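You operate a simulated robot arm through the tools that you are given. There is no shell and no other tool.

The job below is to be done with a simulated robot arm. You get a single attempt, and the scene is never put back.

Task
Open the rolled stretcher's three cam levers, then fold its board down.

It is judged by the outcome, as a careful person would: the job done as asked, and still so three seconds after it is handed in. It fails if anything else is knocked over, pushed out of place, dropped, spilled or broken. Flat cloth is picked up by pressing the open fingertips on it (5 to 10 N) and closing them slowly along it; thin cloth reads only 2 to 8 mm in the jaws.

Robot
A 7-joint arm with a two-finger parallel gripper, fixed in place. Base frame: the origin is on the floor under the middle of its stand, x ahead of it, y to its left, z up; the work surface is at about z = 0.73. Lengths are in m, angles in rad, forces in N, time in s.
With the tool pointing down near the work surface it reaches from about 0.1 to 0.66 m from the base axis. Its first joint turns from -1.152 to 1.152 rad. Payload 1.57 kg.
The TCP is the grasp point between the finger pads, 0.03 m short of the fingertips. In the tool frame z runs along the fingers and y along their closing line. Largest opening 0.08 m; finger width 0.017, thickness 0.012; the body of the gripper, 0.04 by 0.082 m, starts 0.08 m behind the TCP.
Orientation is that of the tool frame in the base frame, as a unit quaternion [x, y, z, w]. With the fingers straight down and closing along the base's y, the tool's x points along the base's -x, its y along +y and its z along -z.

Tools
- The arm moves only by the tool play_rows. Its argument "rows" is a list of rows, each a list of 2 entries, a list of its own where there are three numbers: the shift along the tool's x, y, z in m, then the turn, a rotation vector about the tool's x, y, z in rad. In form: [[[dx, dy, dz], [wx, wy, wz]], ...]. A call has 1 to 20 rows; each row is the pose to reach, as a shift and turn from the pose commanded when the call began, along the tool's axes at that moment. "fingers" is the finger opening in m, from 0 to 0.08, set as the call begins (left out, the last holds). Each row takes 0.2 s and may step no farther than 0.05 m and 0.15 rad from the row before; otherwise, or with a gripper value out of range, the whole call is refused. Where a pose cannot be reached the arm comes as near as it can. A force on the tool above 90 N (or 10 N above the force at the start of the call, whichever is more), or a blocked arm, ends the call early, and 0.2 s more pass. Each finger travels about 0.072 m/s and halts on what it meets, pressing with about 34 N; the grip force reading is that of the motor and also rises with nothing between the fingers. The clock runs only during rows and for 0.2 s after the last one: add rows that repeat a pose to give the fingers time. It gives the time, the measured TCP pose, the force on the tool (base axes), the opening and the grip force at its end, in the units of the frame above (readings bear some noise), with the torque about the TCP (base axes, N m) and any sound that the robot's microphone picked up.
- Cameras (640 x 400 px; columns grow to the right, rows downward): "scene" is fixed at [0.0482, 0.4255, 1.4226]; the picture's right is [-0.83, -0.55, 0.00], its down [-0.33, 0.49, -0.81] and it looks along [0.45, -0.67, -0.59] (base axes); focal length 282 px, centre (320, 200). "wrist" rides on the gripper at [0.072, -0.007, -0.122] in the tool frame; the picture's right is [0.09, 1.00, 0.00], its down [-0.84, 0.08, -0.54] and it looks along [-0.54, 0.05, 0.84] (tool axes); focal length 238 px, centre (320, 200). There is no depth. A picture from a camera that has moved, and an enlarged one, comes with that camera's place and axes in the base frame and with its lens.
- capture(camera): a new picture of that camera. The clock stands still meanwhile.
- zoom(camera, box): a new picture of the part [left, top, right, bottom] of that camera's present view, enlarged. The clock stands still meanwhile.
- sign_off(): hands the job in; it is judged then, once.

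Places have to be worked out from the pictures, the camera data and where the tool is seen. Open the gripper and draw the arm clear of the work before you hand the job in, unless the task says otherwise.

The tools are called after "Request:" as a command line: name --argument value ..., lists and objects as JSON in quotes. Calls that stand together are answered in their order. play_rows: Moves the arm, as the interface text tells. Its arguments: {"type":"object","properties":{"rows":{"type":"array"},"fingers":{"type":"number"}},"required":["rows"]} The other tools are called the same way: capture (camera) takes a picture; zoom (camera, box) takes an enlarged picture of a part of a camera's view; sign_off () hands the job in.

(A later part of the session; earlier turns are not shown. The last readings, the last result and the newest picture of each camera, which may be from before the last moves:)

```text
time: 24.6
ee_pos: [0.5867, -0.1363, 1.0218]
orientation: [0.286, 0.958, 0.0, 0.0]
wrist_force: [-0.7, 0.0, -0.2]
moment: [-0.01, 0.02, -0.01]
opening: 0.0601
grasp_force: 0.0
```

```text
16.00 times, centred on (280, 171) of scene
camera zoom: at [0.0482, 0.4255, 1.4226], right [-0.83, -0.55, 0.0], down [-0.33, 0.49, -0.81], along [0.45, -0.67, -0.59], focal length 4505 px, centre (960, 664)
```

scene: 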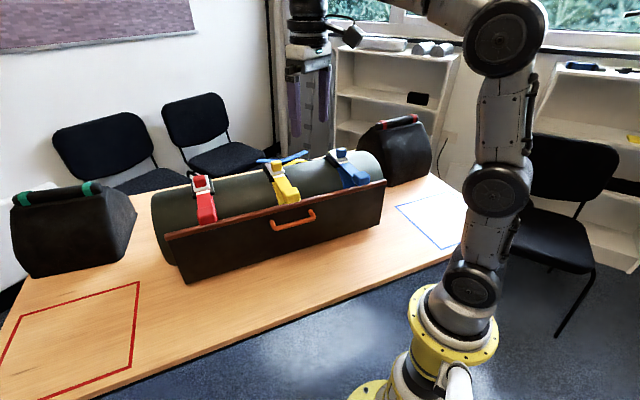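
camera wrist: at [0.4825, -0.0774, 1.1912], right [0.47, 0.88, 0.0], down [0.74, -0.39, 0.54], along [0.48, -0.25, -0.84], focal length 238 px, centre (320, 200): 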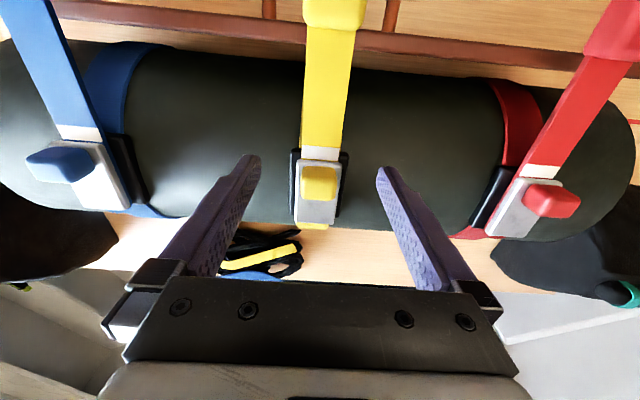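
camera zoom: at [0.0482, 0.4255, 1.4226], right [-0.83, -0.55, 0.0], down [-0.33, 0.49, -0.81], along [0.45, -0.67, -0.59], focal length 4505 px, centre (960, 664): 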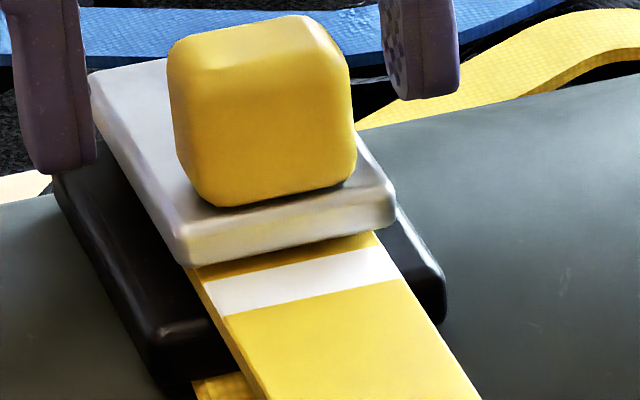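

Request:
play_rows --rows '[[[0, 0, 0], [0, 0, 0]], [[0, 0, 0], [0, 0, 0]], [[0, 0, 0], [0, 0, 0]]]' --fingers 0.01

Request:
play_rows --rows '[[[-0.003, 0, 0], [0, 0, 0]], [[-0.006, 0, 0], [0, 0, 0]], [[-0.009, 0, 0], [0, 0, 0]], [[-0.012, 0, 0], [0, 0, 0]]]'

Request:
zoom --camera "scene" --box '[268, 162, 292, 180]'

```text
time: 25.4
ee_pos: [0.5862, -0.1357, 1.0218]
orientation: [0.286, 0.958, -0.001, 0.0]
wrist_force: [0.8, 0.4, 0.1]
moment: [-0.06, -0.06, -0.01]
opening: 0.0315
grasp_force: 39.9
```

```text
time: 26.4
ee_pos: [0.5968, -0.1413, 1.0233]
orientation: [0.286, 0.958, 0.0, 0.001]
wrist_force: [-0.1, 0.2, 0.2]
moment: [0.02, -0.02, 0.0]
opening: 0.01
grasp_force: 0.0
```

```text
16.00 times, centred on (280, 171) of scene
camera zoom: at [0.0482, 0.4255, 1.4226], right [-0.83, -0.55, 0.0], down [-0.33, 0.49, -0.81], along [0.45, -0.67, -0.59], focal length 4505 px, centre (960, 664)
```

zoom: 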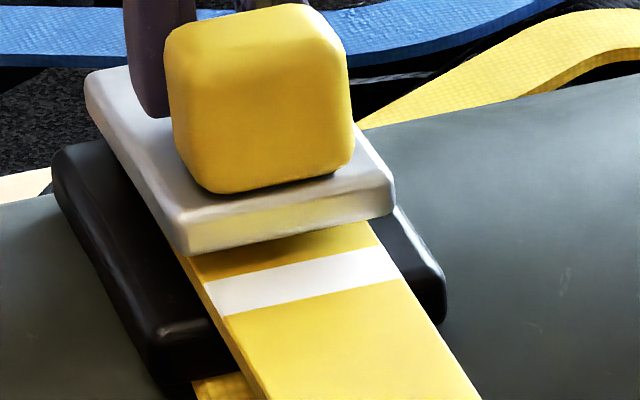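

Now it is clear: the plate's rear edge stayed put while its front rose, so the plate is a flap hinged at its rear that lifts up by the knob. The fingers slipped off behind the knob, so I rise, open, and re-centre over it at s = -0.55.

Request:
play_rows --rows '[[[0, 0, -0.02], [0, 0, 0]], [[0, 0, -0.04], [0, 0, 0]]]'

Request:
play_rows --rows '[[[0.015, 0, 0], [0, 0, 0]], [[0.027, 0, 0], [0, 0, 0]], [[0.027, 0, 0], [0, 0, 0]]]' --fingers 0.07

Request:
capture --camera "wrist"

Request:
zoom --camera "wrist" --box '[270, 80, 370, 215]'

```text
time: 27.0
ee_pos: [0.5903, -0.1403, 1.06]
orientation: [0.285, 0.959, 0.0, -0.001]
wrist_force: [0.5, -0.7, -0.6]
moment: [-0.01, 0.04, -0.03]
opening: 0.0099
grasp_force: 0.0
out of reach, approached as far as the arm can: row 2
```

```text
time: 27.8
ee_pos: [0.5676, -0.1256, 1.0608]
orientation: [0.286, 0.958, 0.0, 0.0]
wrist_force: [0.9, -0.2, -0.2]
moment: [-0.01, 0.03, -0.01]
opening: 0.0701
grasp_force: 0.1
```

```text
taken
camera wrist: at [0.5046, -0.0926, 1.1812], right [0.47, 0.88, 0.0], down [0.74, -0.39, 0.54], along [0.48, -0.25, -0.84], focal length 238 px, centre (320, 200)
```

wrist: 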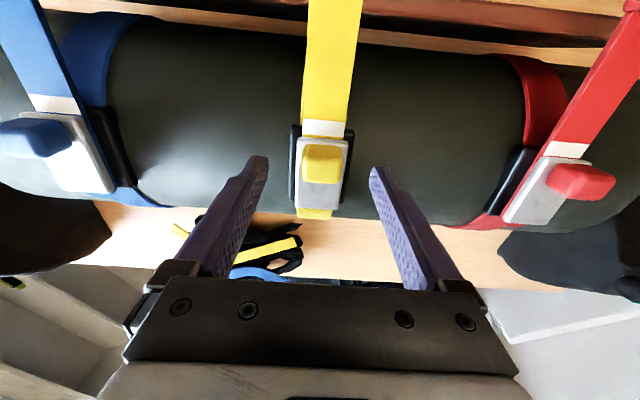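

```text
2.96 times, centred on (320, 148) of wrist
camera zoom: at [0.5046, -0.0926, 1.1812], right [0.47, 0.88, 0.0], down [0.74, -0.39, 0.54], along [0.48, -0.25, -0.84], focal length 706 px, centre (320, 356)
```

zoom: 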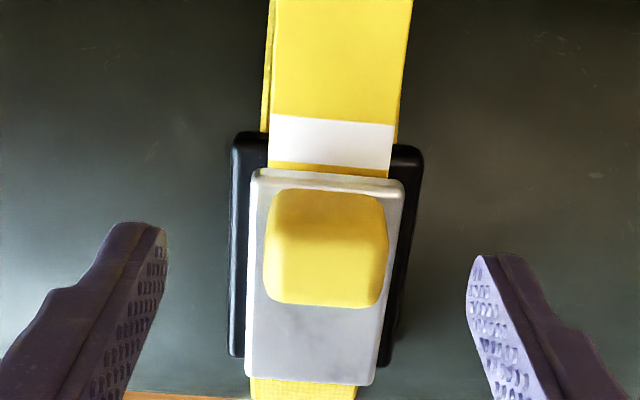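

The reach report shows the tool-down limit here is about 0.61 m, so I'll tilt the tool to point outward by 0.5 rad while coming down around the yellow knob (now read at s = -0.552, a = 0.208).

Request:
play_rows --rows '[[[0.001, 0.001, 0], [0, -0.125, 0]], [[0.002, 0.002, 0], [0, -0.25, 0]], [[0.003, 0.0024, 0], [0, -0.375, 0]], [[0.003, 0.0024, 0.01], [0, -0.5, 0]], [[0.003, 0.0024, 0.025], [0, -0.5, 0]], [[0.003, 0.0024, 0.04], [0, -0.5, 0]], [[0.003, 0.0024, 0.04], [0, -0.5, 0]]]'

Request:
capture --camera "wrist"

Request:
zoom --camera "scene" --box '[255, 140, 315, 185]'

```text
time: 29.4
ee_pos: [0.5675, -0.1214, 1.0192]
orientation: [0.276, 0.929, -0.071, 0.238]
wrist_force: [0.8, 0.2, -0.1]
moment: [-0.01, -0.02, -0.01]
opening: 0.0698
grasp_force: 0.1
```

```text
taken
camera wrist: at [0.4628, -0.0615, 1.0912], right [0.48, 0.88, -0.04], down [0.44, -0.2, 0.88], along [0.76, -0.44, -0.48], focal length 238 px, centre (320, 200)
```

wrist: 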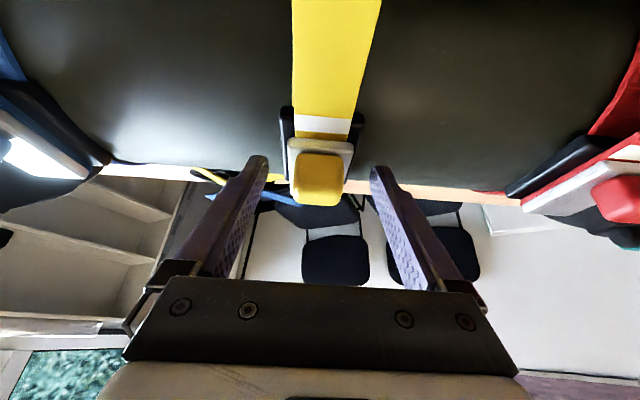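

```text
8.89 times, centred on (285, 162) of scene
camera zoom: at [0.0482, 0.4255, 1.4226], right [-0.83, -0.55, 0.0], down [-0.33, 0.49, -0.81], along [0.45, -0.67, -0.59], focal length 2503 px, centre (631, 533)
```

zoom: 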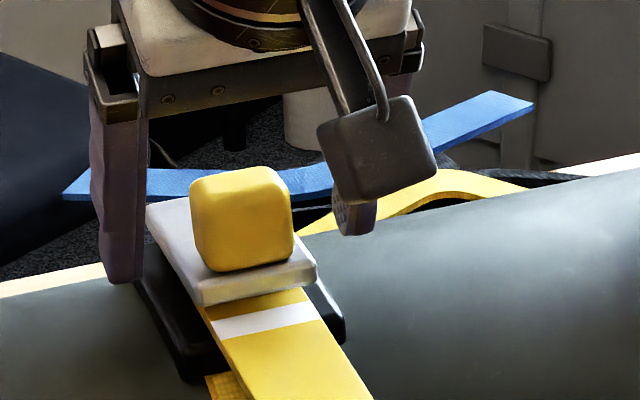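

The tilted open jaws straddle the yellow knob. I close on it.

Request:
play_rows --rows '[[[0, 0, 0], [0, 0, 0]], [[0, 0, 0], [0, 0, 0]], [[0, 0, 0], [0, 0, 0]]]' --fingers 0.01

```text
time: 30.2
ee_pos: [0.5657, -0.1236, 1.0202]
orientation: [0.276, 0.929, -0.071, 0.236]
wrist_force: [-4.5, -5.8, 0.5]
moment: [-0.18, 0.11, 0.11]
opening: 0.0427
grasp_force: 44.9
```

The opening of 42.7 mm means the fingertips hold the plate's sides rather than the knob, which is fine for lifting the flap. I raise it along an arc about its rear hinge, to about 15 degrees.

Request:
play_rows --rows '[[[-0.003, 0, -0.0037], [0, 0, 0]], [[-0.0064, 0, -0.0072], [0, 0, 0]], [[-0.0101, 0, -0.0104], [0, 0, 0]]]'

Request:
zoom --camera "scene" --box '[255, 140, 315, 185]'

```text
time: 31.0
ee_pos: [0.5672, -0.1235, 1.0291]
orientation: [0.277, 0.93, -0.072, 0.232]
wrist_force: [-2.9, -6.6, -20.2]
moment: [0.89, 0.81, 0.38]
opening: 0.0313
grasp_force: 40.3
```

```text
8.89 times, centred on (285, 162) of scene
camera zoom: at [0.0485, 0.4252, 1.4226], right [-0.83, -0.55, 0.0], down [-0.33, 0.49, -0.81], along [0.45, -0.67, -0.59], focal length 2503 px, centre (631, 533)
```

zoom: 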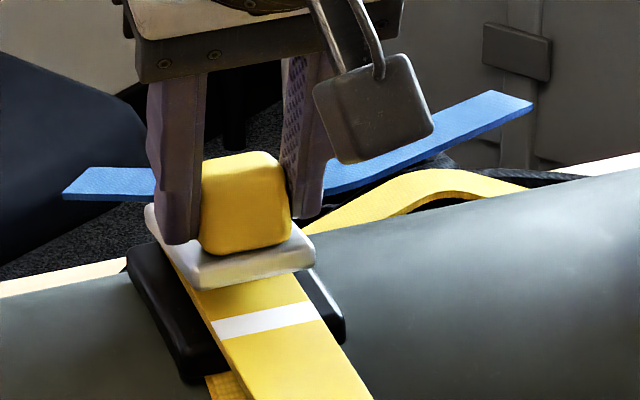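

The fingers now hold the knob itself and the flap is visibly lifting at about 20 N. I continue along the arc to about 30 degrees.

Request:
play_rows --rows '[[[-0.0043, 0, -0.0028], [0, 0, 0]], [[-0.0089, 0, -0.0052], [0, 0, 0]], [[-0.0136, 0, -0.0072], [0, 0, 0]], [[-0.0184, 0, -0.0087], [0, 0, 0]]]'

Request:
zoom --camera "scene" --box '[255, 140, 315, 185]'

Request:
capture --camera "wrist"

```text
time: 32.0
ee_pos: [0.5777, -0.13, 1.0471]
orientation: [0.276, 0.93, -0.073, 0.233]
wrist_force: [-11.0, -0.8, -13.7]
moment: [0.79, 1.09, 0.31]
opening: 0.0319
grasp_force: 40.1
```

```text
8.89 times, centred on (285, 162) of scene
camera zoom: at [0.0482, 0.4254, 1.4226], right [-0.83, -0.55, 0.0], down [-0.33, 0.49, -0.81], along [0.45, -0.67, -0.59], focal length 2503 px, centre (631, 533)
```

zoom: 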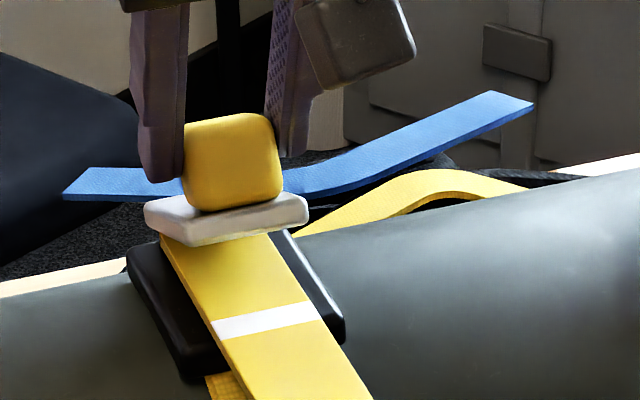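

```text
taken
camera wrist: at [0.4745, -0.0698, 1.1199], right [0.48, 0.88, -0.05], down [0.45, -0.2, 0.87], along [0.76, -0.44, -0.49], focal length 238 px, centre (320, 200)
```

wrist: 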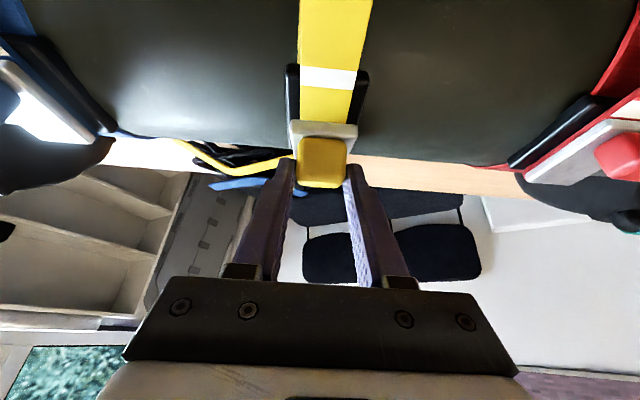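

The flap is now clearly hinging up, about 25–30 degrees. I carry on along the arc to roughly 60 degrees.

Request:
play_rows --rows '[[[-0.0071, 0, -0.0015], [0, 0, 0]], [[-0.0143, 0, -0.0021], [0, 0, 0]], [[-0.0214, 0, -0.0018], [0, 0, 0]], [[-0.0285, 0, -0.0008], [0, 0, 0]], [[-0.0355, 0, 0.0012], [0, 0, 0]]]'

Request:
zoom --camera "scene" --box '[255, 140, 315, 185]'

Request:
capture --camera "wrist"

```text
time: 33.2
ee_pos: [0.6041, -0.1477, 1.066]
orientation: [0.278, 0.929, -0.07, 0.236]
wrist_force: [-16.4, 3.5, -0.3]
moment: [1.01, 0.87, 0.38]
opening: 0.0313
grasp_force: 39.9
```

```text
8.89 times, centred on (285, 162) of scene
camera zoom: at [0.0477, 0.4255, 1.4226], right [-0.83, -0.55, 0.0], down [-0.32, 0.49, -0.81], along [0.45, -0.67, -0.59], focal length 2503 px, centre (631, 533)
```

zoom: 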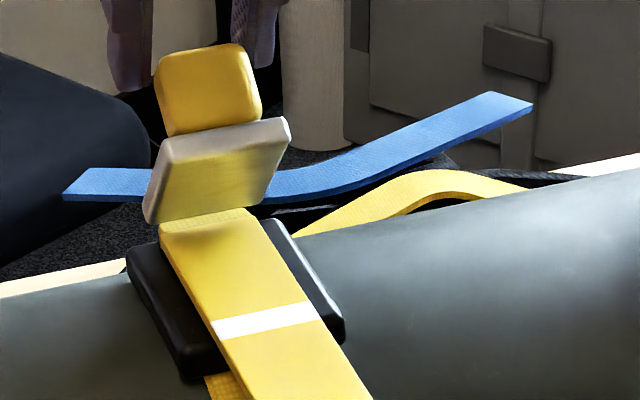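

```text
taken
camera wrist: at [0.5012, -0.0874, 1.1383], right [0.48, 0.88, -0.04], down [0.44, -0.2, 0.88], along [0.76, -0.44, -0.48], focal length 238 px, centre (320, 200)
```

wrist: 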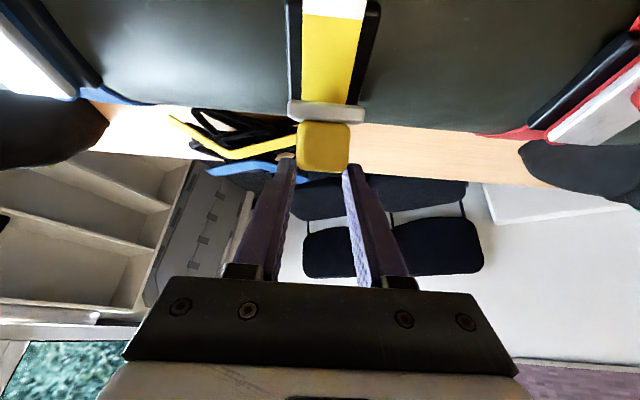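

The flap stands at about 60 degrees and the lever root is uncovered. I open the jaws, back away toward the robot, and check that it stays.

Request:
play_rows --rows '[[[0, 0, 0], [0, 0, 0]], [[0, 0, 0], [0, 0, 0]], [[0, 0, -0.02], [0, 0, 0]], [[0, 0, -0.05], [0, 0, 0]], [[0.02, 0, -0.08], [0, 0, 0]]]' --fingers 0.07

Request:
zoom --camera "scene" --box '[255, 140, 315, 185]'

Request:
capture --camera "wrist"

```text
time: 34.4
ee_pos: [0.5593, -0.1162, 1.1261]
orientation: [0.278, 0.928, -0.072, 0.237]
wrist_force: [-0.2, -0.1, 0.2]
moment: [-0.01, 0.0, 0.0]
opening: 0.07
grasp_force: 0.0
```

```text
8.89 times, centred on (285, 162) of scene
camera zoom: at [0.0483, 0.4254, 1.4226], right [-0.83, -0.55, 0.0], down [-0.33, 0.49, -0.81], along [0.45, -0.67, -0.59], focal length 2503 px, centre (631, 533)
```

zoom: 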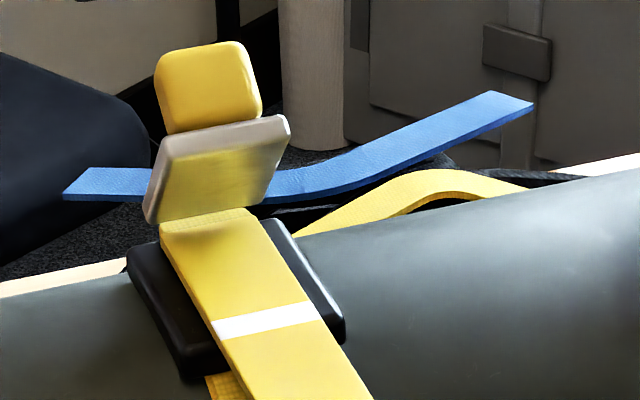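

```text
taken
camera wrist: at [0.4552, -0.0561, 1.1976], right [0.48, 0.88, -0.04], down [0.44, -0.2, 0.88], along [0.76, -0.44, -0.48], focal length 238 px, centre (320, 200)
```

wrist: 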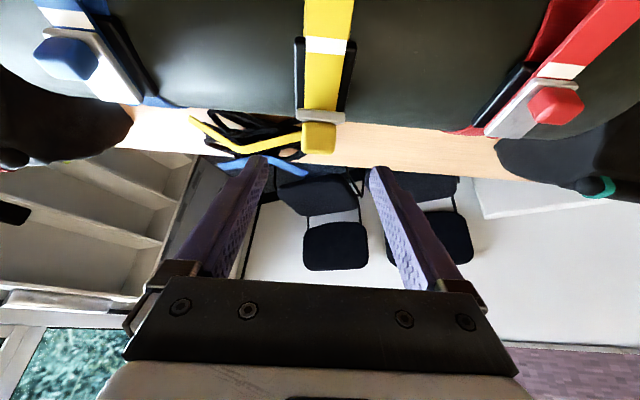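

The flap stays where I left it, at about 60 degrees. With closed fingers I'll go in front of it and push it further back past vertical, so it cannot fall back or obstruct the lever.

Request:
play_rows --rows '[[[0, 0, 0], [0, 0, 0]], [[0, 0, 0], [0, 0, 0]], [[0, 0, 0], [0, 0, 0]], [[0.0064, 0, 0.0164], [0, 0, 0]], [[0.0128, 0, 0.0328], [0, 0, 0]], [[0.0192, 0, 0.0492], [0, 0, 0]], [[0.0256, 0, 0.0656], [0, 0, 0]]]' --fingers 0.0

Request:
play_rows --rows '[[[-0.01, 0, 0.0043], [0, 0, 0]], [[-0.02, 0, 0.0086], [0, 0, 0]], [[-0.03, 0, 0.0129], [0, 0, 0]], [[-0.04, 0, 0.0172], [0, 0, 0]], [[-0.05, 0, 0.0215], [0, 0, 0]], [[-0.06, 0, 0.0258], [0, 0, 0]]]'

Request:
zoom --camera "scene" --box '[255, 140, 315, 185]'

```text
time: 36.0
ee_pos: [0.5681, -0.1228, 1.0609]
orientation: [0.277, 0.928, -0.069, 0.241]
wrist_force: [-10.4, 4.2, 13.5]
moment: [-0.21, 0.04, 0.1]
opening: 0.0
grasp_force: 21.5
```

```text
time: 36.9
ee_pos: [0.5899, -0.1378, 1.0776]
orientation: [0.279, 0.927, -0.068, 0.243]
wrist_force: [-23.4, 11.2, 14.8]
moment: [0.16, 0.5, -0.16]
opening: 0.0
grasp_force: 21.5
stopped in row 4: the force on the tool passed its limit at 102 N (the readings are from after the stop); the commanded pose is now the measured one
```

```text
8.89 times, centred on (285, 162) of scene
camera zoom: at [0.0473, 0.4258, 1.4225], right [-0.83, -0.55, 0.0], down [-0.32, 0.49, -0.81], along [0.45, -0.67, -0.59], focal length 2503 px, centre (631, 533)
```

zoom: 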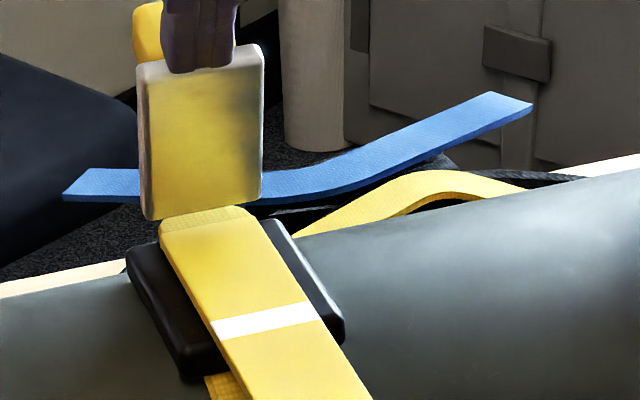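

The flap is now about vertical and met a hard stop, so it is fully up. I back off and go over the yellow handle block, turning the tool straight down again and opening the jaws.

Request:
play_rows --rows '[[[0.0263, 0, -0.0144], [0, 0, 0]], [[0.0527, 0, -0.0287], [0, 0.125, 0]], [[0.079, 0, -0.0431], [0, 0.25, 0]], [[0.105, 0, -0.0575], [0, 0.375, 0]], [[0.1343, 0, -0.0733], [0, 0.5, 0]]]'

Request:
play_rows --rows '[[[0, 0, 0], [0, 0, 0]], [[0, 0, 0], [0, 0, 0]], [[0, 0, 0], [0, 0, 0]]]' --fingers 0.08

Request:
capture --camera "wrist"

Request:
zoom --camera "scene" --box '[245, 135, 325, 210]'

```text
time: 38.1
ee_pos: [0.4638, -0.0532, 1.0747]
orientation: [0.286, 0.958, 0.002, 0.004]
wrist_force: [0.7, 0.5, 0.1]
moment: [0.0, 0.02, -0.02]
opening: 0.0003
grasp_force: 21.2
```

```text
time: 38.9
ee_pos: [0.4671, -0.0538, 1.0748]
orientation: [0.287, 0.958, 0.002, 0.006]
wrist_force: [-0.1, 0.7, 0.7]
moment: [0.0, -0.02, -0.02]
opening: 0.0799
grasp_force: 0.0
```

```text
taken
camera wrist: at [0.4014, -0.0211, 1.1956], right [0.47, 0.88, 0.01], down [0.73, -0.4, 0.55], along [0.49, -0.25, -0.83], focal length 238 px, centre (320, 200)
```

wrist: 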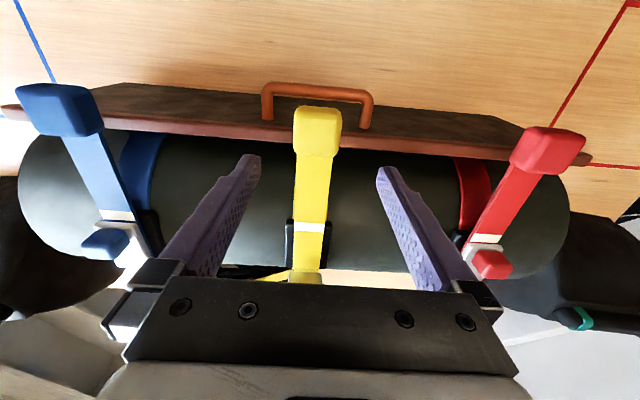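

```text
5.33 times, centred on (285, 172) of scene
camera zoom: at [0.0482, 0.4255, 1.4226], right [-0.83, -0.55, 0.0], down [-0.33, 0.49, -0.81], along [0.45, -0.67, -0.59], focal length 1502 px, centre (507, 347)
```

zoom: 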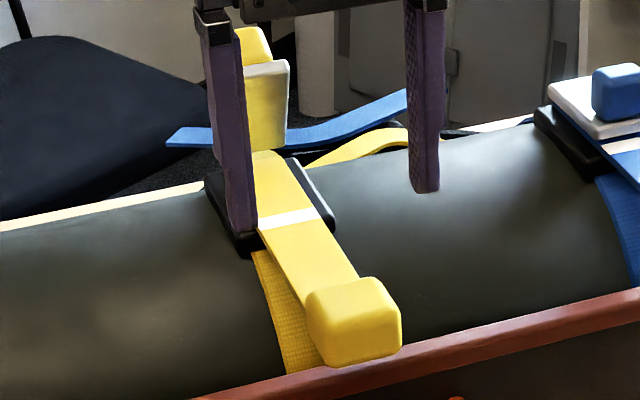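

The handle block reads at s = -0.414, a = 0.208, just under the open jaws. I lower to z about 0.986 and close on it.

Request:
play_rows --rows '[[[0.002, -0.001, 0.025], [0, 0, 0]], [[0.004, -0.002, 0.05], [0, 0, 0]], [[0.004, -0.002, 0.07], [0, 0, 0]], [[0.004, -0.002, 0.088], [0, 0, 0]], [[0.004, -0.002, 0.088], [0, 0, 0]]]'

Request:
play_rows --rows '[[[0, 0, 0], [0, 0, 0]], [[0, 0, 0], [0, 0, 0]], [[0, 0, 0], [0, 0, 0]]]' --fingers 0.02

```text
time: 40.1
ee_pos: [0.4629, -0.0529, 0.9857]
orientation: [0.287, 0.958, 0.002, 0.007]
wrist_force: [0.3, -0.7, 0.3]
moment: [-0.03, -0.03, -0.01]
opening: 0.0801
grasp_force: 0.0
```

```text
time: 40.9
ee_pos: [0.4631, -0.054, 0.9854]
orientation: [0.286, 0.958, 0.001, 0.004]
wrist_force: [-6.1, -11.3, 1.8]
moment: [-0.61, 0.62, 0.21]
opening: 0.0417
grasp_force: 43.6
```

The handle is held. I lift it along an arc about the rear hinge, about 0.1 rad (18 mm), turning the tool with it.

Request:
play_rows --rows '[[[-0.0005, -0.001, -0.006], [0, -0.033, 0]], [[-0.0011, -0.001, -0.012], [0, -0.066, 0]], [[-0.0019, -0.001, -0.018], [0, -0.1, 0]]]'

Request:
zoom --camera "scene" --box '[245, 135, 325, 210]'

```text
time: 41.7
ee_pos: [0.4588, -0.0521, 0.9894]
orientation: [0.286, 0.957, -0.013, 0.037]
wrist_force: [6.0, 15.0, -61.2]
moment: [0.7, 0.1, 0.69]
opening: 0.0421
grasp_force: 45.4
```

```text
5.33 times, centred on (285, 172) of scene
camera zoom: at [0.0493, 0.4258, 1.4224], right [-0.83, -0.55, 0.0], down [-0.33, 0.49, -0.81], along [0.45, -0.67, -0.59], focal length 1502 px, centre (507, 347)
```

zoom: 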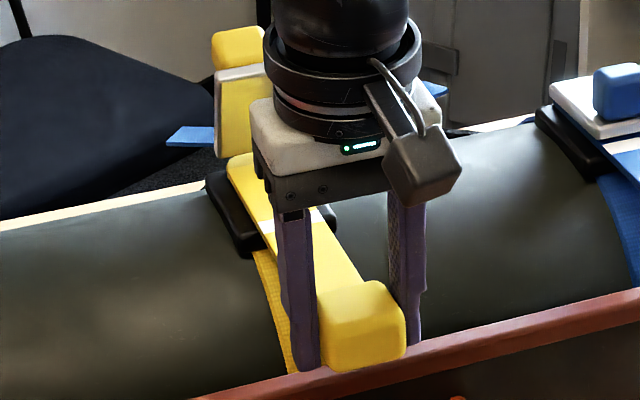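

The handle again took about 61 N without moving, even with the flap up. I ease off, release, and study the lever root closely before trying anything else.

Request:
play_rows --rows '[[[0, 0, 0.009], [0, 0.05, 0]], [[0, 0, 0.017], [0, 0.1, 0]]]'

Request:
play_rows --rows '[[[0, 0, 0], [0, 0, 0]], [[0, 0, 0], [0, 0, 0]], [[0, 0, 0], [0, 0, 0]]]' --fingers 0.08

Request:
play_rows --rows '[[[0, 0, -0.04], [0, 0, 0]], [[0, 0, -0.085], [0, 0, 0]], [[0.03, 0.0, -0.11], [0, 0, 0]], [[0.06, 0.0, -0.13], [0, 0, 0]]]'

Request:
zoom --camera "scene" --box '[262, 150, 298, 180]'

Request:
capture --camera "wrist"

Request:
zoom --camera "wrist" --box '[260, 80, 380, 290]'

```text
time: 42.3
ee_pos: [0.4687, -0.0597, 0.9947]
orientation: [0.286, 0.958, 0.002, 0.019]
wrist_force: [0.2, -2.6, 26.0]
moment: [-1.63, -0.26, 0.79]
opening: 0.0421
grasp_force: 35.8
```

```text
time: 43.1
ee_pos: [0.4651, -0.0561, 0.9864]
orientation: [0.287, 0.958, 0.002, 0.005]
wrist_force: [0.1, 0.5, 0.5]
moment: [0.0, 0.03, -0.05]
opening: 0.0799
grasp_force: 0.1
```

```text
time: 44.1
ee_pos: [0.4127, -0.0249, 1.1152]
orientation: [0.286, 0.958, 0.002, 0.006]
wrist_force: [1.3, 0.2, 0.2]
moment: [-0.01, 0.0, 0.0]
opening: 0.0799
grasp_force: 0.0
```

```text
13.33 times, centred on (280, 165) of scene
camera zoom: at [0.0483, 0.4254, 1.4226], right [-0.83, -0.55, 0.0], down [-0.33, 0.49, -0.81], along [0.45, -0.67, -0.59], focal length 3754 px, centre (853, 667)
```

zoom: 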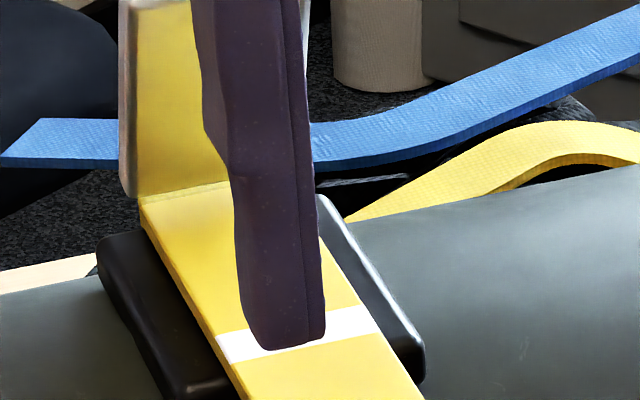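

```text
taken
camera wrist: at [0.3487, 0.0096, 1.2353], right [0.47, 0.88, 0.01], down [0.74, -0.4, 0.55], along [0.49, -0.25, -0.83], focal length 238 px, centre (320, 200)
```

wrist: 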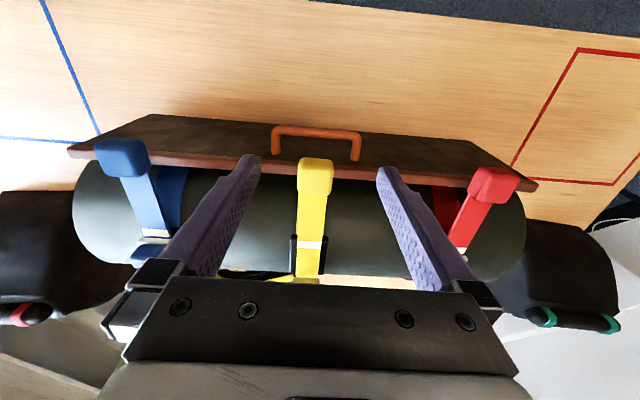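

```text
1.90 times, centred on (320, 185) of wrist
camera zoom: at [0.3487, 0.0096, 1.2353], right [0.47, 0.88, 0.01], down [0.74, -0.4, 0.55], along [0.49, -0.25, -0.83], focal length 454 px, centre (320, 229)
```

zoom: 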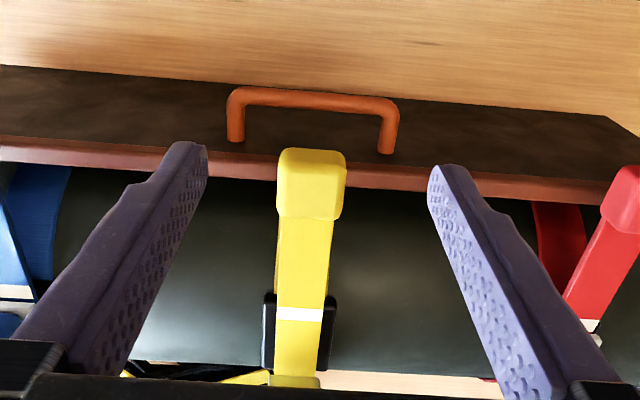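

Request:
play_rows --rows '[[[0.0, -0.045, -0.01], [0, 0, 0]], [[0.0, -0.09, -0.02], [0, 0, 0]], [[0.0, -0.135, -0.03], [0, 0, 0]], [[0, -0.17, -0.03], [0, 0, 0]]]'

Request:
zoom --camera "scene" --box '[262, 150, 298, 180]'

Request:
zoom --camera "scene" --box '[265, 170, 325, 210]'

Request:
capture --camera "scene"

```text
time: 45.1
ee_pos: [0.3184, -0.1664, 1.1447]
orientation: [0.287, 0.958, 0.002, 0.006]
wrist_force: [0.1, -0.4, 0.0]
moment: [0.03, 0.03, 0.02]
opening: 0.0799
grasp_force: 0.2
```

```text
13.33 times, centred on (280, 165) of scene
camera zoom: at [0.0482, 0.4255, 1.4226], right [-0.83, -0.55, 0.0], down [-0.33, 0.49, -0.81], along [0.45, -0.67, -0.59], focal length 3754 px, centre (853, 667)
```

zoom: 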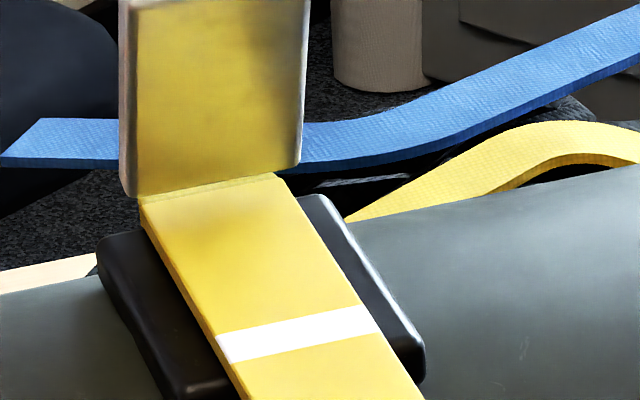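

```text
10.00 times, centred on (295, 190) of scene
camera zoom: at [0.0482, 0.4255, 1.4226], right [-0.83, -0.55, 0.0], down [-0.33, 0.49, -0.81], along [0.45, -0.67, -0.59], focal length 2816 px, centre (570, 300)
```

zoom: 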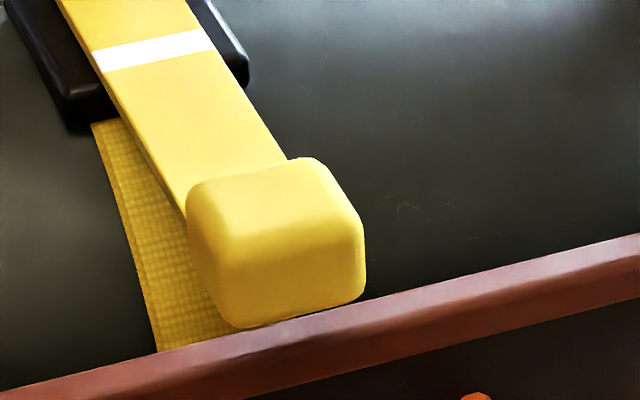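

```text
taken
```

scene: 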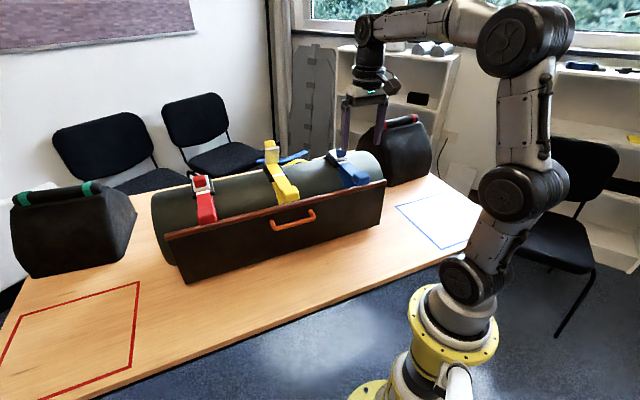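

I take a wider enlarged look at the yellow unit now that the view is clear, to judge the flap angle and how the arm, base and flap relate.

Request:
zoom --camera "scene" --box '[255, 135, 311, 170]'

Request:
zoom --camera "wrist" --box '[380, 80, 640, 290]'

```text
11.43 times, centred on (283, 152) of scene
camera zoom: at [0.0482, 0.4255, 1.4226], right [-0.83, -0.55, 0.0], down [-0.33, 0.49, -0.81], along [0.45, -0.67, -0.59], focal length 3218 px, centre (743, 743)
```

zoom: 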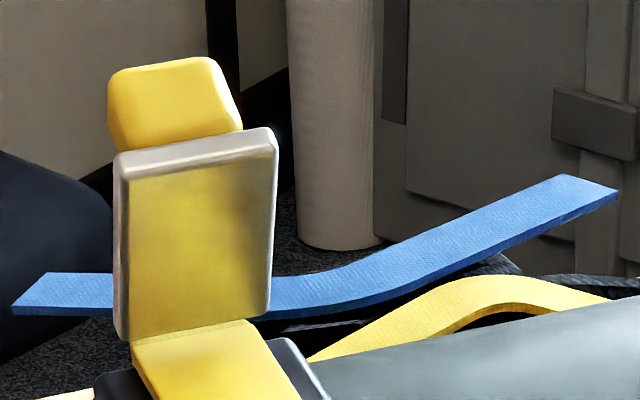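

```text
1.90 times, centred on (510, 185) of wrist
camera zoom: at [0.2547, -0.133, 1.265], right [0.47, 0.88, 0.01], down [0.74, -0.4, 0.55], along [0.49, -0.25, -0.84], focal length 454 px, centre (-42, 229)
```

zoom: 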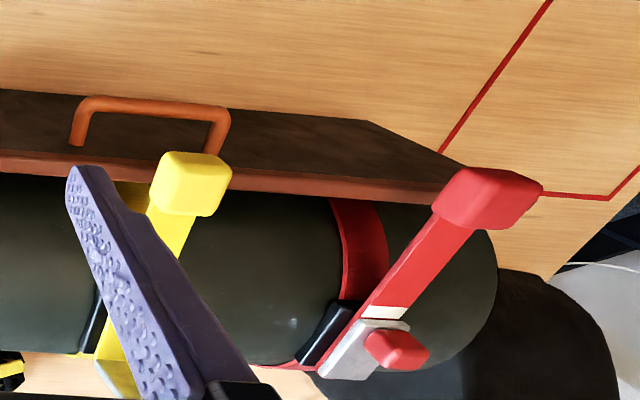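

My previous push caught the flap's top edge with the fingertip from above, so that stop was likely a jam and the flap (about 80 degrees now) may not be fully open. I'll come in again with closed fingers, tilted 0.8 rad, to push its face at mid-height.

Request:
play_rows --rows '[[[-0.0238, 0.0288, 0.004], [0, -0.133, 0]], [[-0.0475, 0.0577, 0.008], [0, -0.266, 0]], [[-0.0713, 0.0865, 0.0125], [0, -0.4, 0]], [[-0.095, 0.1153, 0.0167], [0, -0.533, 0]], [[-0.1188, 0.1442, 0.0208], [0, -0.666, 0]], [[-0.1425, 0.173, 0.025], [0, -0.79, 0]], [[-0.1583, 0.173, 0.052], [0, -0.79, 0]], [[-0.174, 0.173, 0.078], [0, -0.79, 0]], [[-0.19, 0.173, 0.105], [0, -0.79, 0]]]' --fingers 0.0

Request:
zoom --camera "scene" --box '[245, 130, 325, 190]'

Request:
capture --camera "wrist"

```text
time: 47.1
ee_pos: [0.574, -0.1247, 1.0426]
orientation: [0.266, 0.882, -0.107, 0.374]
wrist_force: [0.2, 0.2, 0.1]
moment: [-0.03, 0.02, -0.02]
opening: 0.0002
grasp_force: 21.4
```

```text
6.67 times, centred on (285, 160) of scene
camera zoom: at [0.0482, 0.4255, 1.4226], right [-0.83, -0.55, 0.0], down [-0.33, 0.49, -0.81], along [0.45, -0.67, -0.59], focal length 1877 px, centre (553, 467)
```

zoom: 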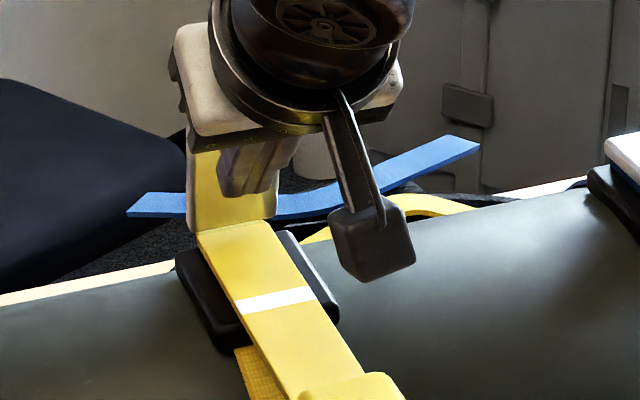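

```text
taken
camera wrist: at [0.456, -0.056, 1.0755], right [0.49, 0.87, -0.06], down [0.2, -0.05, 0.98], along [0.85, -0.49, -0.2], focal length 238 px, centre (320, 200)
```

wrist: 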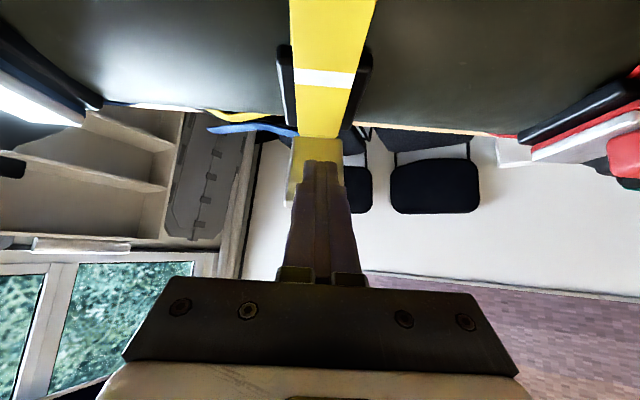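

The closed fingertips are in front of the flap face with no contact. I push back 4 cm in 8 mm steps.

Request:
play_rows --rows '[[[-0.0056, 0, 0.0057], [0, 0, 0]], [[-0.0112, 0, 0.0115], [0, 0, 0]], [[-0.0167, 0, 0.0172], [0, 0, 0]], [[-0.0223, 0, 0.0229], [0, 0, 0]], [[-0.0265, 0, 0.0272], [0, 0, 0]]]'

Request:
zoom --camera "scene" --box '[245, 130, 325, 190]'

```text
time: 48.0
ee_pos: [0.5893, -0.1328, 1.0283]
orientation: [0.267, 0.889, -0.108, 0.356]
wrist_force: [-13.9, 9.7, -0.3]
moment: [0.16, 0.2, 0.02]
opening: 0.0002
grasp_force: 21.4
stopped in row 4: the force on the tool passed its limit at 102 N (the readings are from after the stop); the commanded pose is now the measured one
```

```text
6.67 times, centred on (285, 160) of scene
camera zoom: at [0.0479, 0.4257, 1.4225], right [-0.83, -0.55, 0.0], down [-0.32, 0.49, -0.81], along [0.45, -0.67, -0.59], focal length 1877 px, centre (553, 467)
```

zoom: 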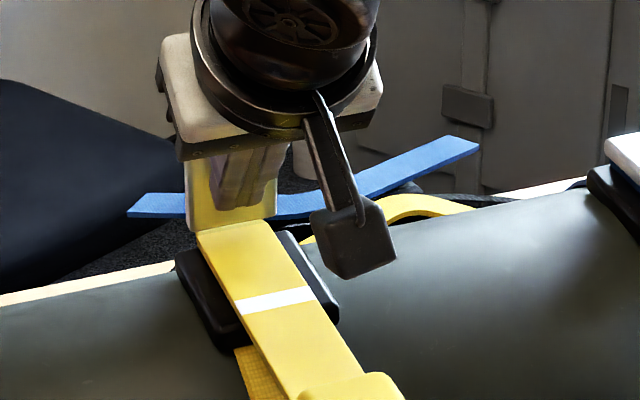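

It met the same hard stop at about 85 degrees, so the flap is fully open at that angle; I will not push it harder. I withdraw over the yellow block again to probe how the long arm may move, with small forces only.

Request:
play_rows --rows '[[[0.01325, -0.0005, -0.0223], [0, 0.05, 0]], [[0.0265, -0.001, -0.0446], [0, 0.19, 0]], [[0.0398, -0.0015, -0.067], [0, 0.33, 0]], [[0.053, -0.002, -0.0893], [0, 0.475, 0]], [[0.0663, -0.0025, -0.1116], [0, 0.62, 0]], [[0.0795, -0.003, -0.134], [0, 0.76, 0]]]'

Request:
zoom --camera "wrist" --box '[240, 60, 400, 300]'

Request:
capture --camera "scene"

```text
time: 49.4
ee_pos: [0.4622, -0.0536, 1.0721]
orientation: [0.288, 0.957, -0.002, 0.004]
wrist_force: [0.1, 1.0, 0.5]
moment: [0.0, 0.02, -0.01]
opening: 0.0
grasp_force: 21.6
```

```text
1.67 times, centred on (320, 180) of wrist
camera zoom: at [0.3993, -0.0202, 1.1927], right [0.47, 0.88, 0.0], down [0.74, -0.39, 0.55], along [0.48, -0.26, -0.84], focal length 397 px, centre (320, 233)
```

zoom: 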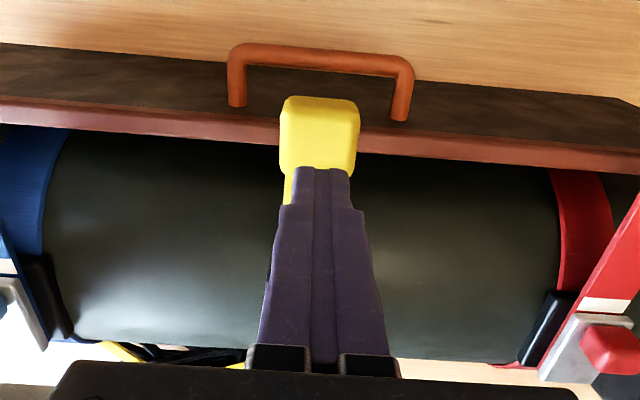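

```text
taken
```

scene: 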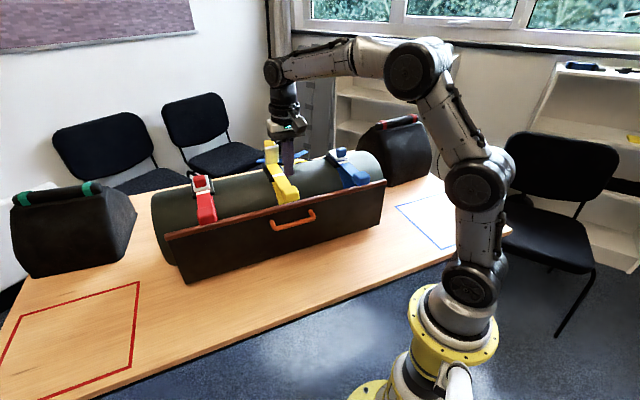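

I grip the yellow block once more for gentle probing in other directions.

Request:
play_rows --rows '[[[0, 0, 0], [0, 0, 0]], [[0, 0, 0], [0, 0, 0]], [[0.003, -0.003, 0.02], [0, 0, 0]], [[0.003, -0.003, 0.045], [0, 0, 0]], [[0.003, -0.003, 0.07], [0, 0, 0]], [[0.003, -0.003, 0.086], [0, 0, 0]], [[0.003, -0.003, 0.086], [0, 0, 0]]]' --fingers 0.08

Request:
play_rows --rows '[[[0, 0, 0], [0, 0, 0]], [[0, 0, 0], [0, 0, 0]], [[0, 0, 0], [0, 0, 0]]]' --fingers 0.02

Request:
play_rows --rows '[[[0.002, 0, 0], [0, 0, 0]], [[0.004, 0, 0], [0, 0, 0]]]'

Request:
play_rows --rows '[[[-0.004, 0.0, 0], [0, 0, 0]], [[-0.004, 0.003, 0], [0, 0, 0]], [[-0.004, 0.006, 0], [0, 0, 0]]]'

Request:
play_rows --rows '[[[0, -0.006, 0], [0, 0, 0]], [[0, -0.012, 0], [0, 0, 0]]]'

```text
time: 51.0
ee_pos: [0.4584, -0.0561, 0.9855]
orientation: [0.288, 0.957, -0.003, 0.004]
wrist_force: [-0.1, -0.5, -0.2]
moment: [0.03, -0.01, -0.01]
opening: 0.0801
grasp_force: 0.1
```

```text
time: 51.8
ee_pos: [0.4606, -0.0537, 0.9856]
orientation: [0.288, 0.958, -0.001, 0.005]
wrist_force: [13.1, 19.7, -7.1]
moment: [0.02, -0.64, 0.39]
opening: 0.0419
grasp_force: 43.0
```

```text
time: 52.4
ee_pos: [0.4574, -0.0512, 0.986]
orientation: [0.286, 0.958, -0.001, 0.005]
wrist_force: [18.6, 22.1, -7.0]
moment: [0.05, -0.21, 1.11]
opening: 0.0417
grasp_force: 45.4
```

```text
time: 53.2
ee_pos: [0.46, -0.0531, 0.9856]
orientation: [0.29, 0.957, -0.004, 0.002]
wrist_force: [-7.0, -8.1, 1.3]
moment: [1.28, -1.34, 0.76]
opening: 0.0421
grasp_force: 44.7
```

```text
time: 53.8
ee_pos: [0.4591, -0.0518, 0.9859]
orientation: [0.287, 0.958, 0.003, 0.007]
wrist_force: [32.3, 46.1, -9.7]
moment: [-0.93, 1.13, 0.39]
opening: 0.0421
grasp_force: 45.4
```

Sideways the arm is rigid, but moving 4 mm toward the robot and back cost almost no force, unlike a finger slip. The arm may slide lengthwise now that the flap is open, so I pull it 15 mm toward the robot and look at the stripe against the base.

Request:
play_rows --rows '[[[0, 0.006, 0], [0, 0, 0]], [[0.005, 0.007, 0], [0, 0, 0]], [[0.01, 0.007, 0], [0, 0, 0]], [[0.015, 0.007, 0], [0, 0, 0]]]'

Request:
zoom --camera "scene" --box '[255, 140, 327, 210]'

Request:
capture --camera "wrist"

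```text
time: 54.8
ee_pos: [0.4473, -0.0456, 0.9861]
orientation: [0.288, 0.958, -0.001, 0.004]
wrist_force: [14.6, 18.7, -6.2]
moment: [0.18, -0.78, 1.25]
opening: 0.042
grasp_force: 44.4
```

```text
5.71 times, centred on (291, 175) of scene
camera zoom: at [0.0487, 0.426, 1.4224], right [-0.83, -0.55, 0.0], down [-0.33, 0.49, -0.81], along [0.45, -0.67, -0.59], focal length 1609 px, centre (486, 343)
```

zoom: 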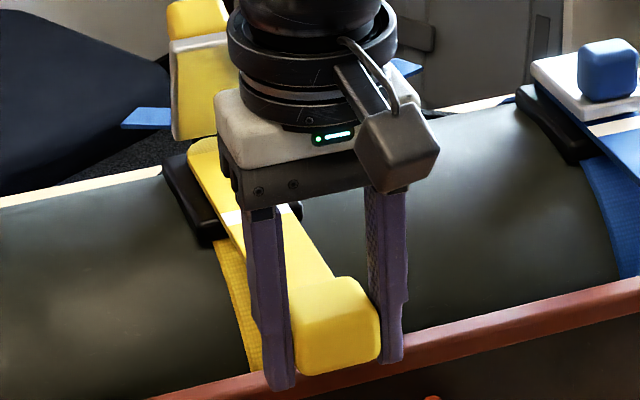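

```text
taken
camera wrist: at [0.3845, -0.0116, 1.1065], right [0.47, 0.88, 0.0], down [0.74, -0.39, 0.55], along [0.48, -0.26, -0.83], focal length 238 px, centre (320, 200)
```

wrist: 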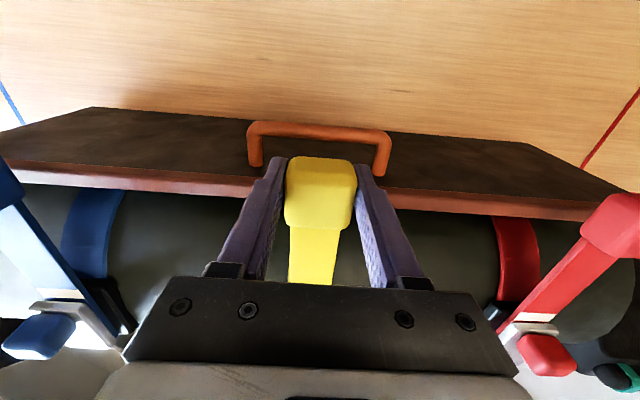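

The arm has slid about 15 mm toward the robot: its rear end now stands clear of the flap. I zoom on the root to see what it rides in before going further.

Request:
zoom --camera "scene" --box '[262, 155, 298, 180]'

Request:
zoom --camera "scene" --box '[270, 170, 320, 210]'

```text
16.00 times, centred on (280, 168) of scene
camera zoom: at [0.0487, 0.426, 1.4224], right [-0.83, -0.55, 0.0], down [-0.33, 0.49, -0.81], along [0.45, -0.67, -0.59], focal length 4505 px, centre (960, 720)
```

zoom: 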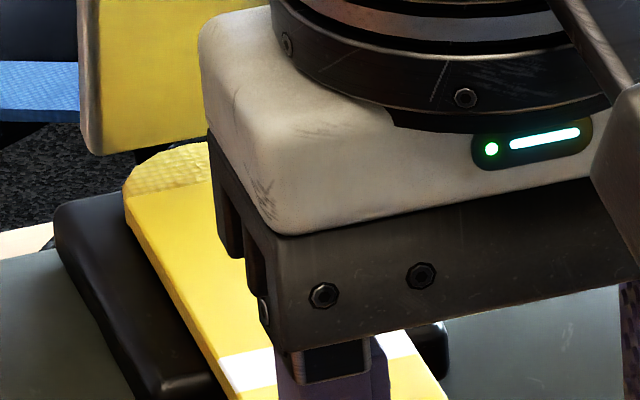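

```text
10.00 times, centred on (295, 190) of scene
camera zoom: at [0.0487, 0.426, 1.4224], right [-0.83, -0.55, 0.0], down [-0.33, 0.49, -0.81], along [0.45, -0.67, -0.59], focal length 2816 px, centre (570, 300)
```

zoom: 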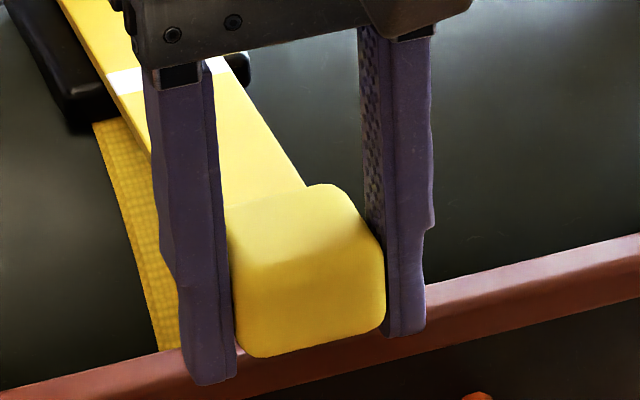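

The stripe and rear end have both moved 15 mm, so the arm really slides once the flap is up. I test now whether it also lifts in this position, gently.

Request:
play_rows --rows '[[[0, 0, -0.003], [0, 0, 0]], [[0, 0, -0.006], [0, 0, 0]]]'

```text
time: 55.4
ee_pos: [0.4463, -0.0453, 0.9863]
orientation: [0.29, 0.957, -0.001, -0.001]
wrist_force: [18.2, 22.5, -41.9]
moment: [-0.15, -1.12, 0.41]
opening: 0.0419
grasp_force: 44.8
```

Still not liftable there. I lower the tension and keep pulling toward the robot in small steps to find the end of its travel.

Request:
play_rows --rows '[[[0, 0, 0.006], [0, 0, 0]], [[0.003, -0.002, 0.006], [0, 0, 0]], [[0.006, -0.002, 0.006], [0, 0, 0]], [[0.009, -0.002, 0.006], [0, 0, 0]]]'

Request:
zoom --camera "scene" --box '[255, 140, 327, 210]'

```text
time: 56.4
ee_pos: [0.443, -0.0413, 0.9865]
orientation: [0.289, 0.957, 0.001, 0.009]
wrist_force: [38.4, 21.5, -23.6]
moment: [-0.17, 1.75, 0.38]
opening: 0.0417
grasp_force: 44.5
```

```text
5.71 times, centred on (291, 175) of scene
camera zoom: at [0.0497, 0.426, 1.4223], right [-0.83, -0.55, 0.0], down [-0.33, 0.49, -0.81], along [0.44, -0.67, -0.59], focal length 1609 px, centre (486, 343)
```

zoom: 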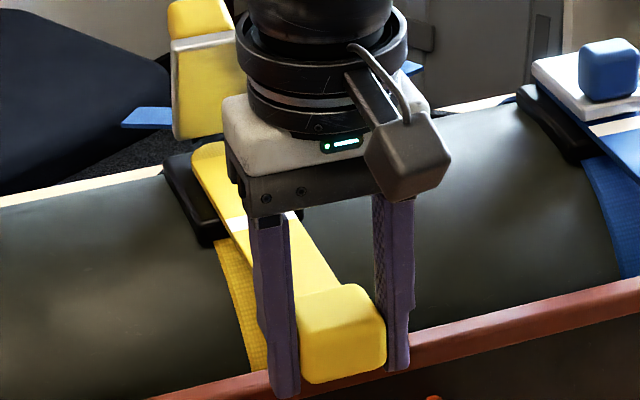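

Resistance of about 20 N along the arm appears after roughly 20 mm, which looks like the end of the slide. I try lifting gently here.

Request:
play_rows --rows '[[[-0.002, 0, -0.003], [0, 0, 0]], [[-0.002, 0, -0.006], [0, 0, 0]], [[-0.002, 0, -0.009], [0, 0, 0]]]'

Request:
zoom --camera "scene" --box '[255, 140, 327, 210]'

```text
time: 57.2
ee_pos: [0.4427, -0.0419, 0.9873]
orientation: [0.288, 0.958, -0.002, 0.001]
wrist_force: [38.0, 23.6, -57.8]
moment: [-0.04, 0.1, 0.56]
opening: 0.042
grasp_force: 44.2
```

```text
5.71 times, centred on (291, 175) of scene
camera zoom: at [0.0502, 0.4261, 1.4223], right [-0.83, -0.55, 0.0], down [-0.33, 0.49, -0.81], along [0.44, -0.67, -0.59], focal length 1609 px, centre (486, 343)
```

zoom: 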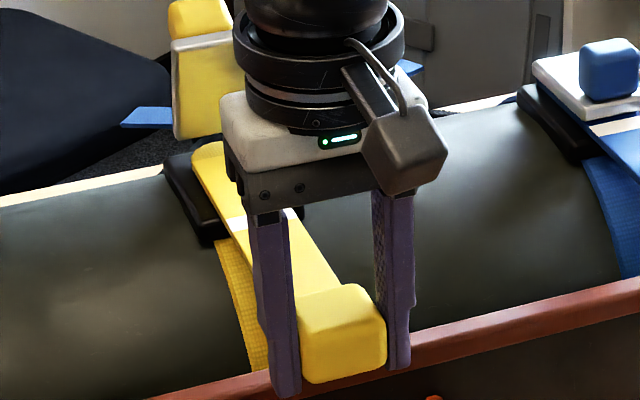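

Lifting is still blocked at 58 N, so I stop that. I relax the vertical tension and check whether the slide has truly ended by pulling a few millimetres more.

Request:
play_rows --rows '[[[0.0, 0, 0.009], [0, 0, 0]], [[0.003, 0, 0.009], [0, 0, 0]], [[0.006, 0, 0.009], [0, 0, 0]]]'

Request:
zoom --camera "scene" --box '[262, 155, 298, 180]'

```text
time: 58.0
ee_pos: [0.4416, -0.0419, 0.9877]
orientation: [0.289, 0.957, -0.001, 0.014]
wrist_force: [49.5, 12.2, -18.0]
moment: [-0.46, 1.73, 0.05]
opening: 0.0418
grasp_force: 45.0
```

```text
16.00 times, centred on (280, 168) of scene
camera zoom: at [0.05, 0.4258, 1.4224], right [-0.83, -0.55, 0.0], down [-0.33, 0.49, -0.81], along [0.44, -0.67, -0.59], focal length 4505 px, centre (960, 720)
```

zoom: 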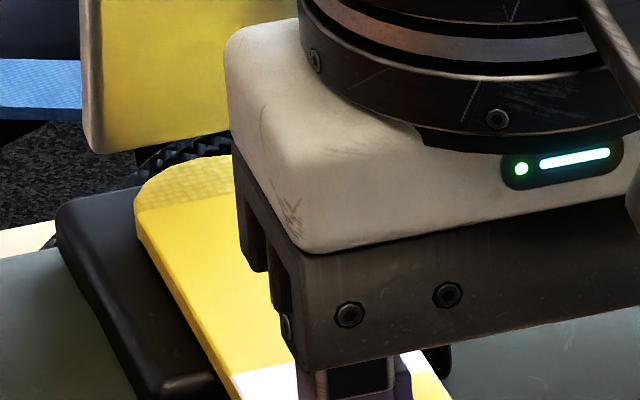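

The slide ends at about 21 mm. Holding it at that end, I test one more light lift, since a pull-out-then-lift action is possible.

Request:
play_rows --rows '[[[0, 0, -0.003], [0, 0, 0]], [[0, 0, -0.006], [0, 0, 0]], [[0, 0, -0.008], [0, 0, 0]]]'

```text
time: 58.8
ee_pos: [0.4399, -0.0413, 0.9895]
orientation: [0.288, 0.958, -0.001, 0.01]
wrist_force: [52.1, 11.3, -46.6]
moment: [-0.91, 0.35, 0.38]
opening: 0.0421
grasp_force: 44.8
```

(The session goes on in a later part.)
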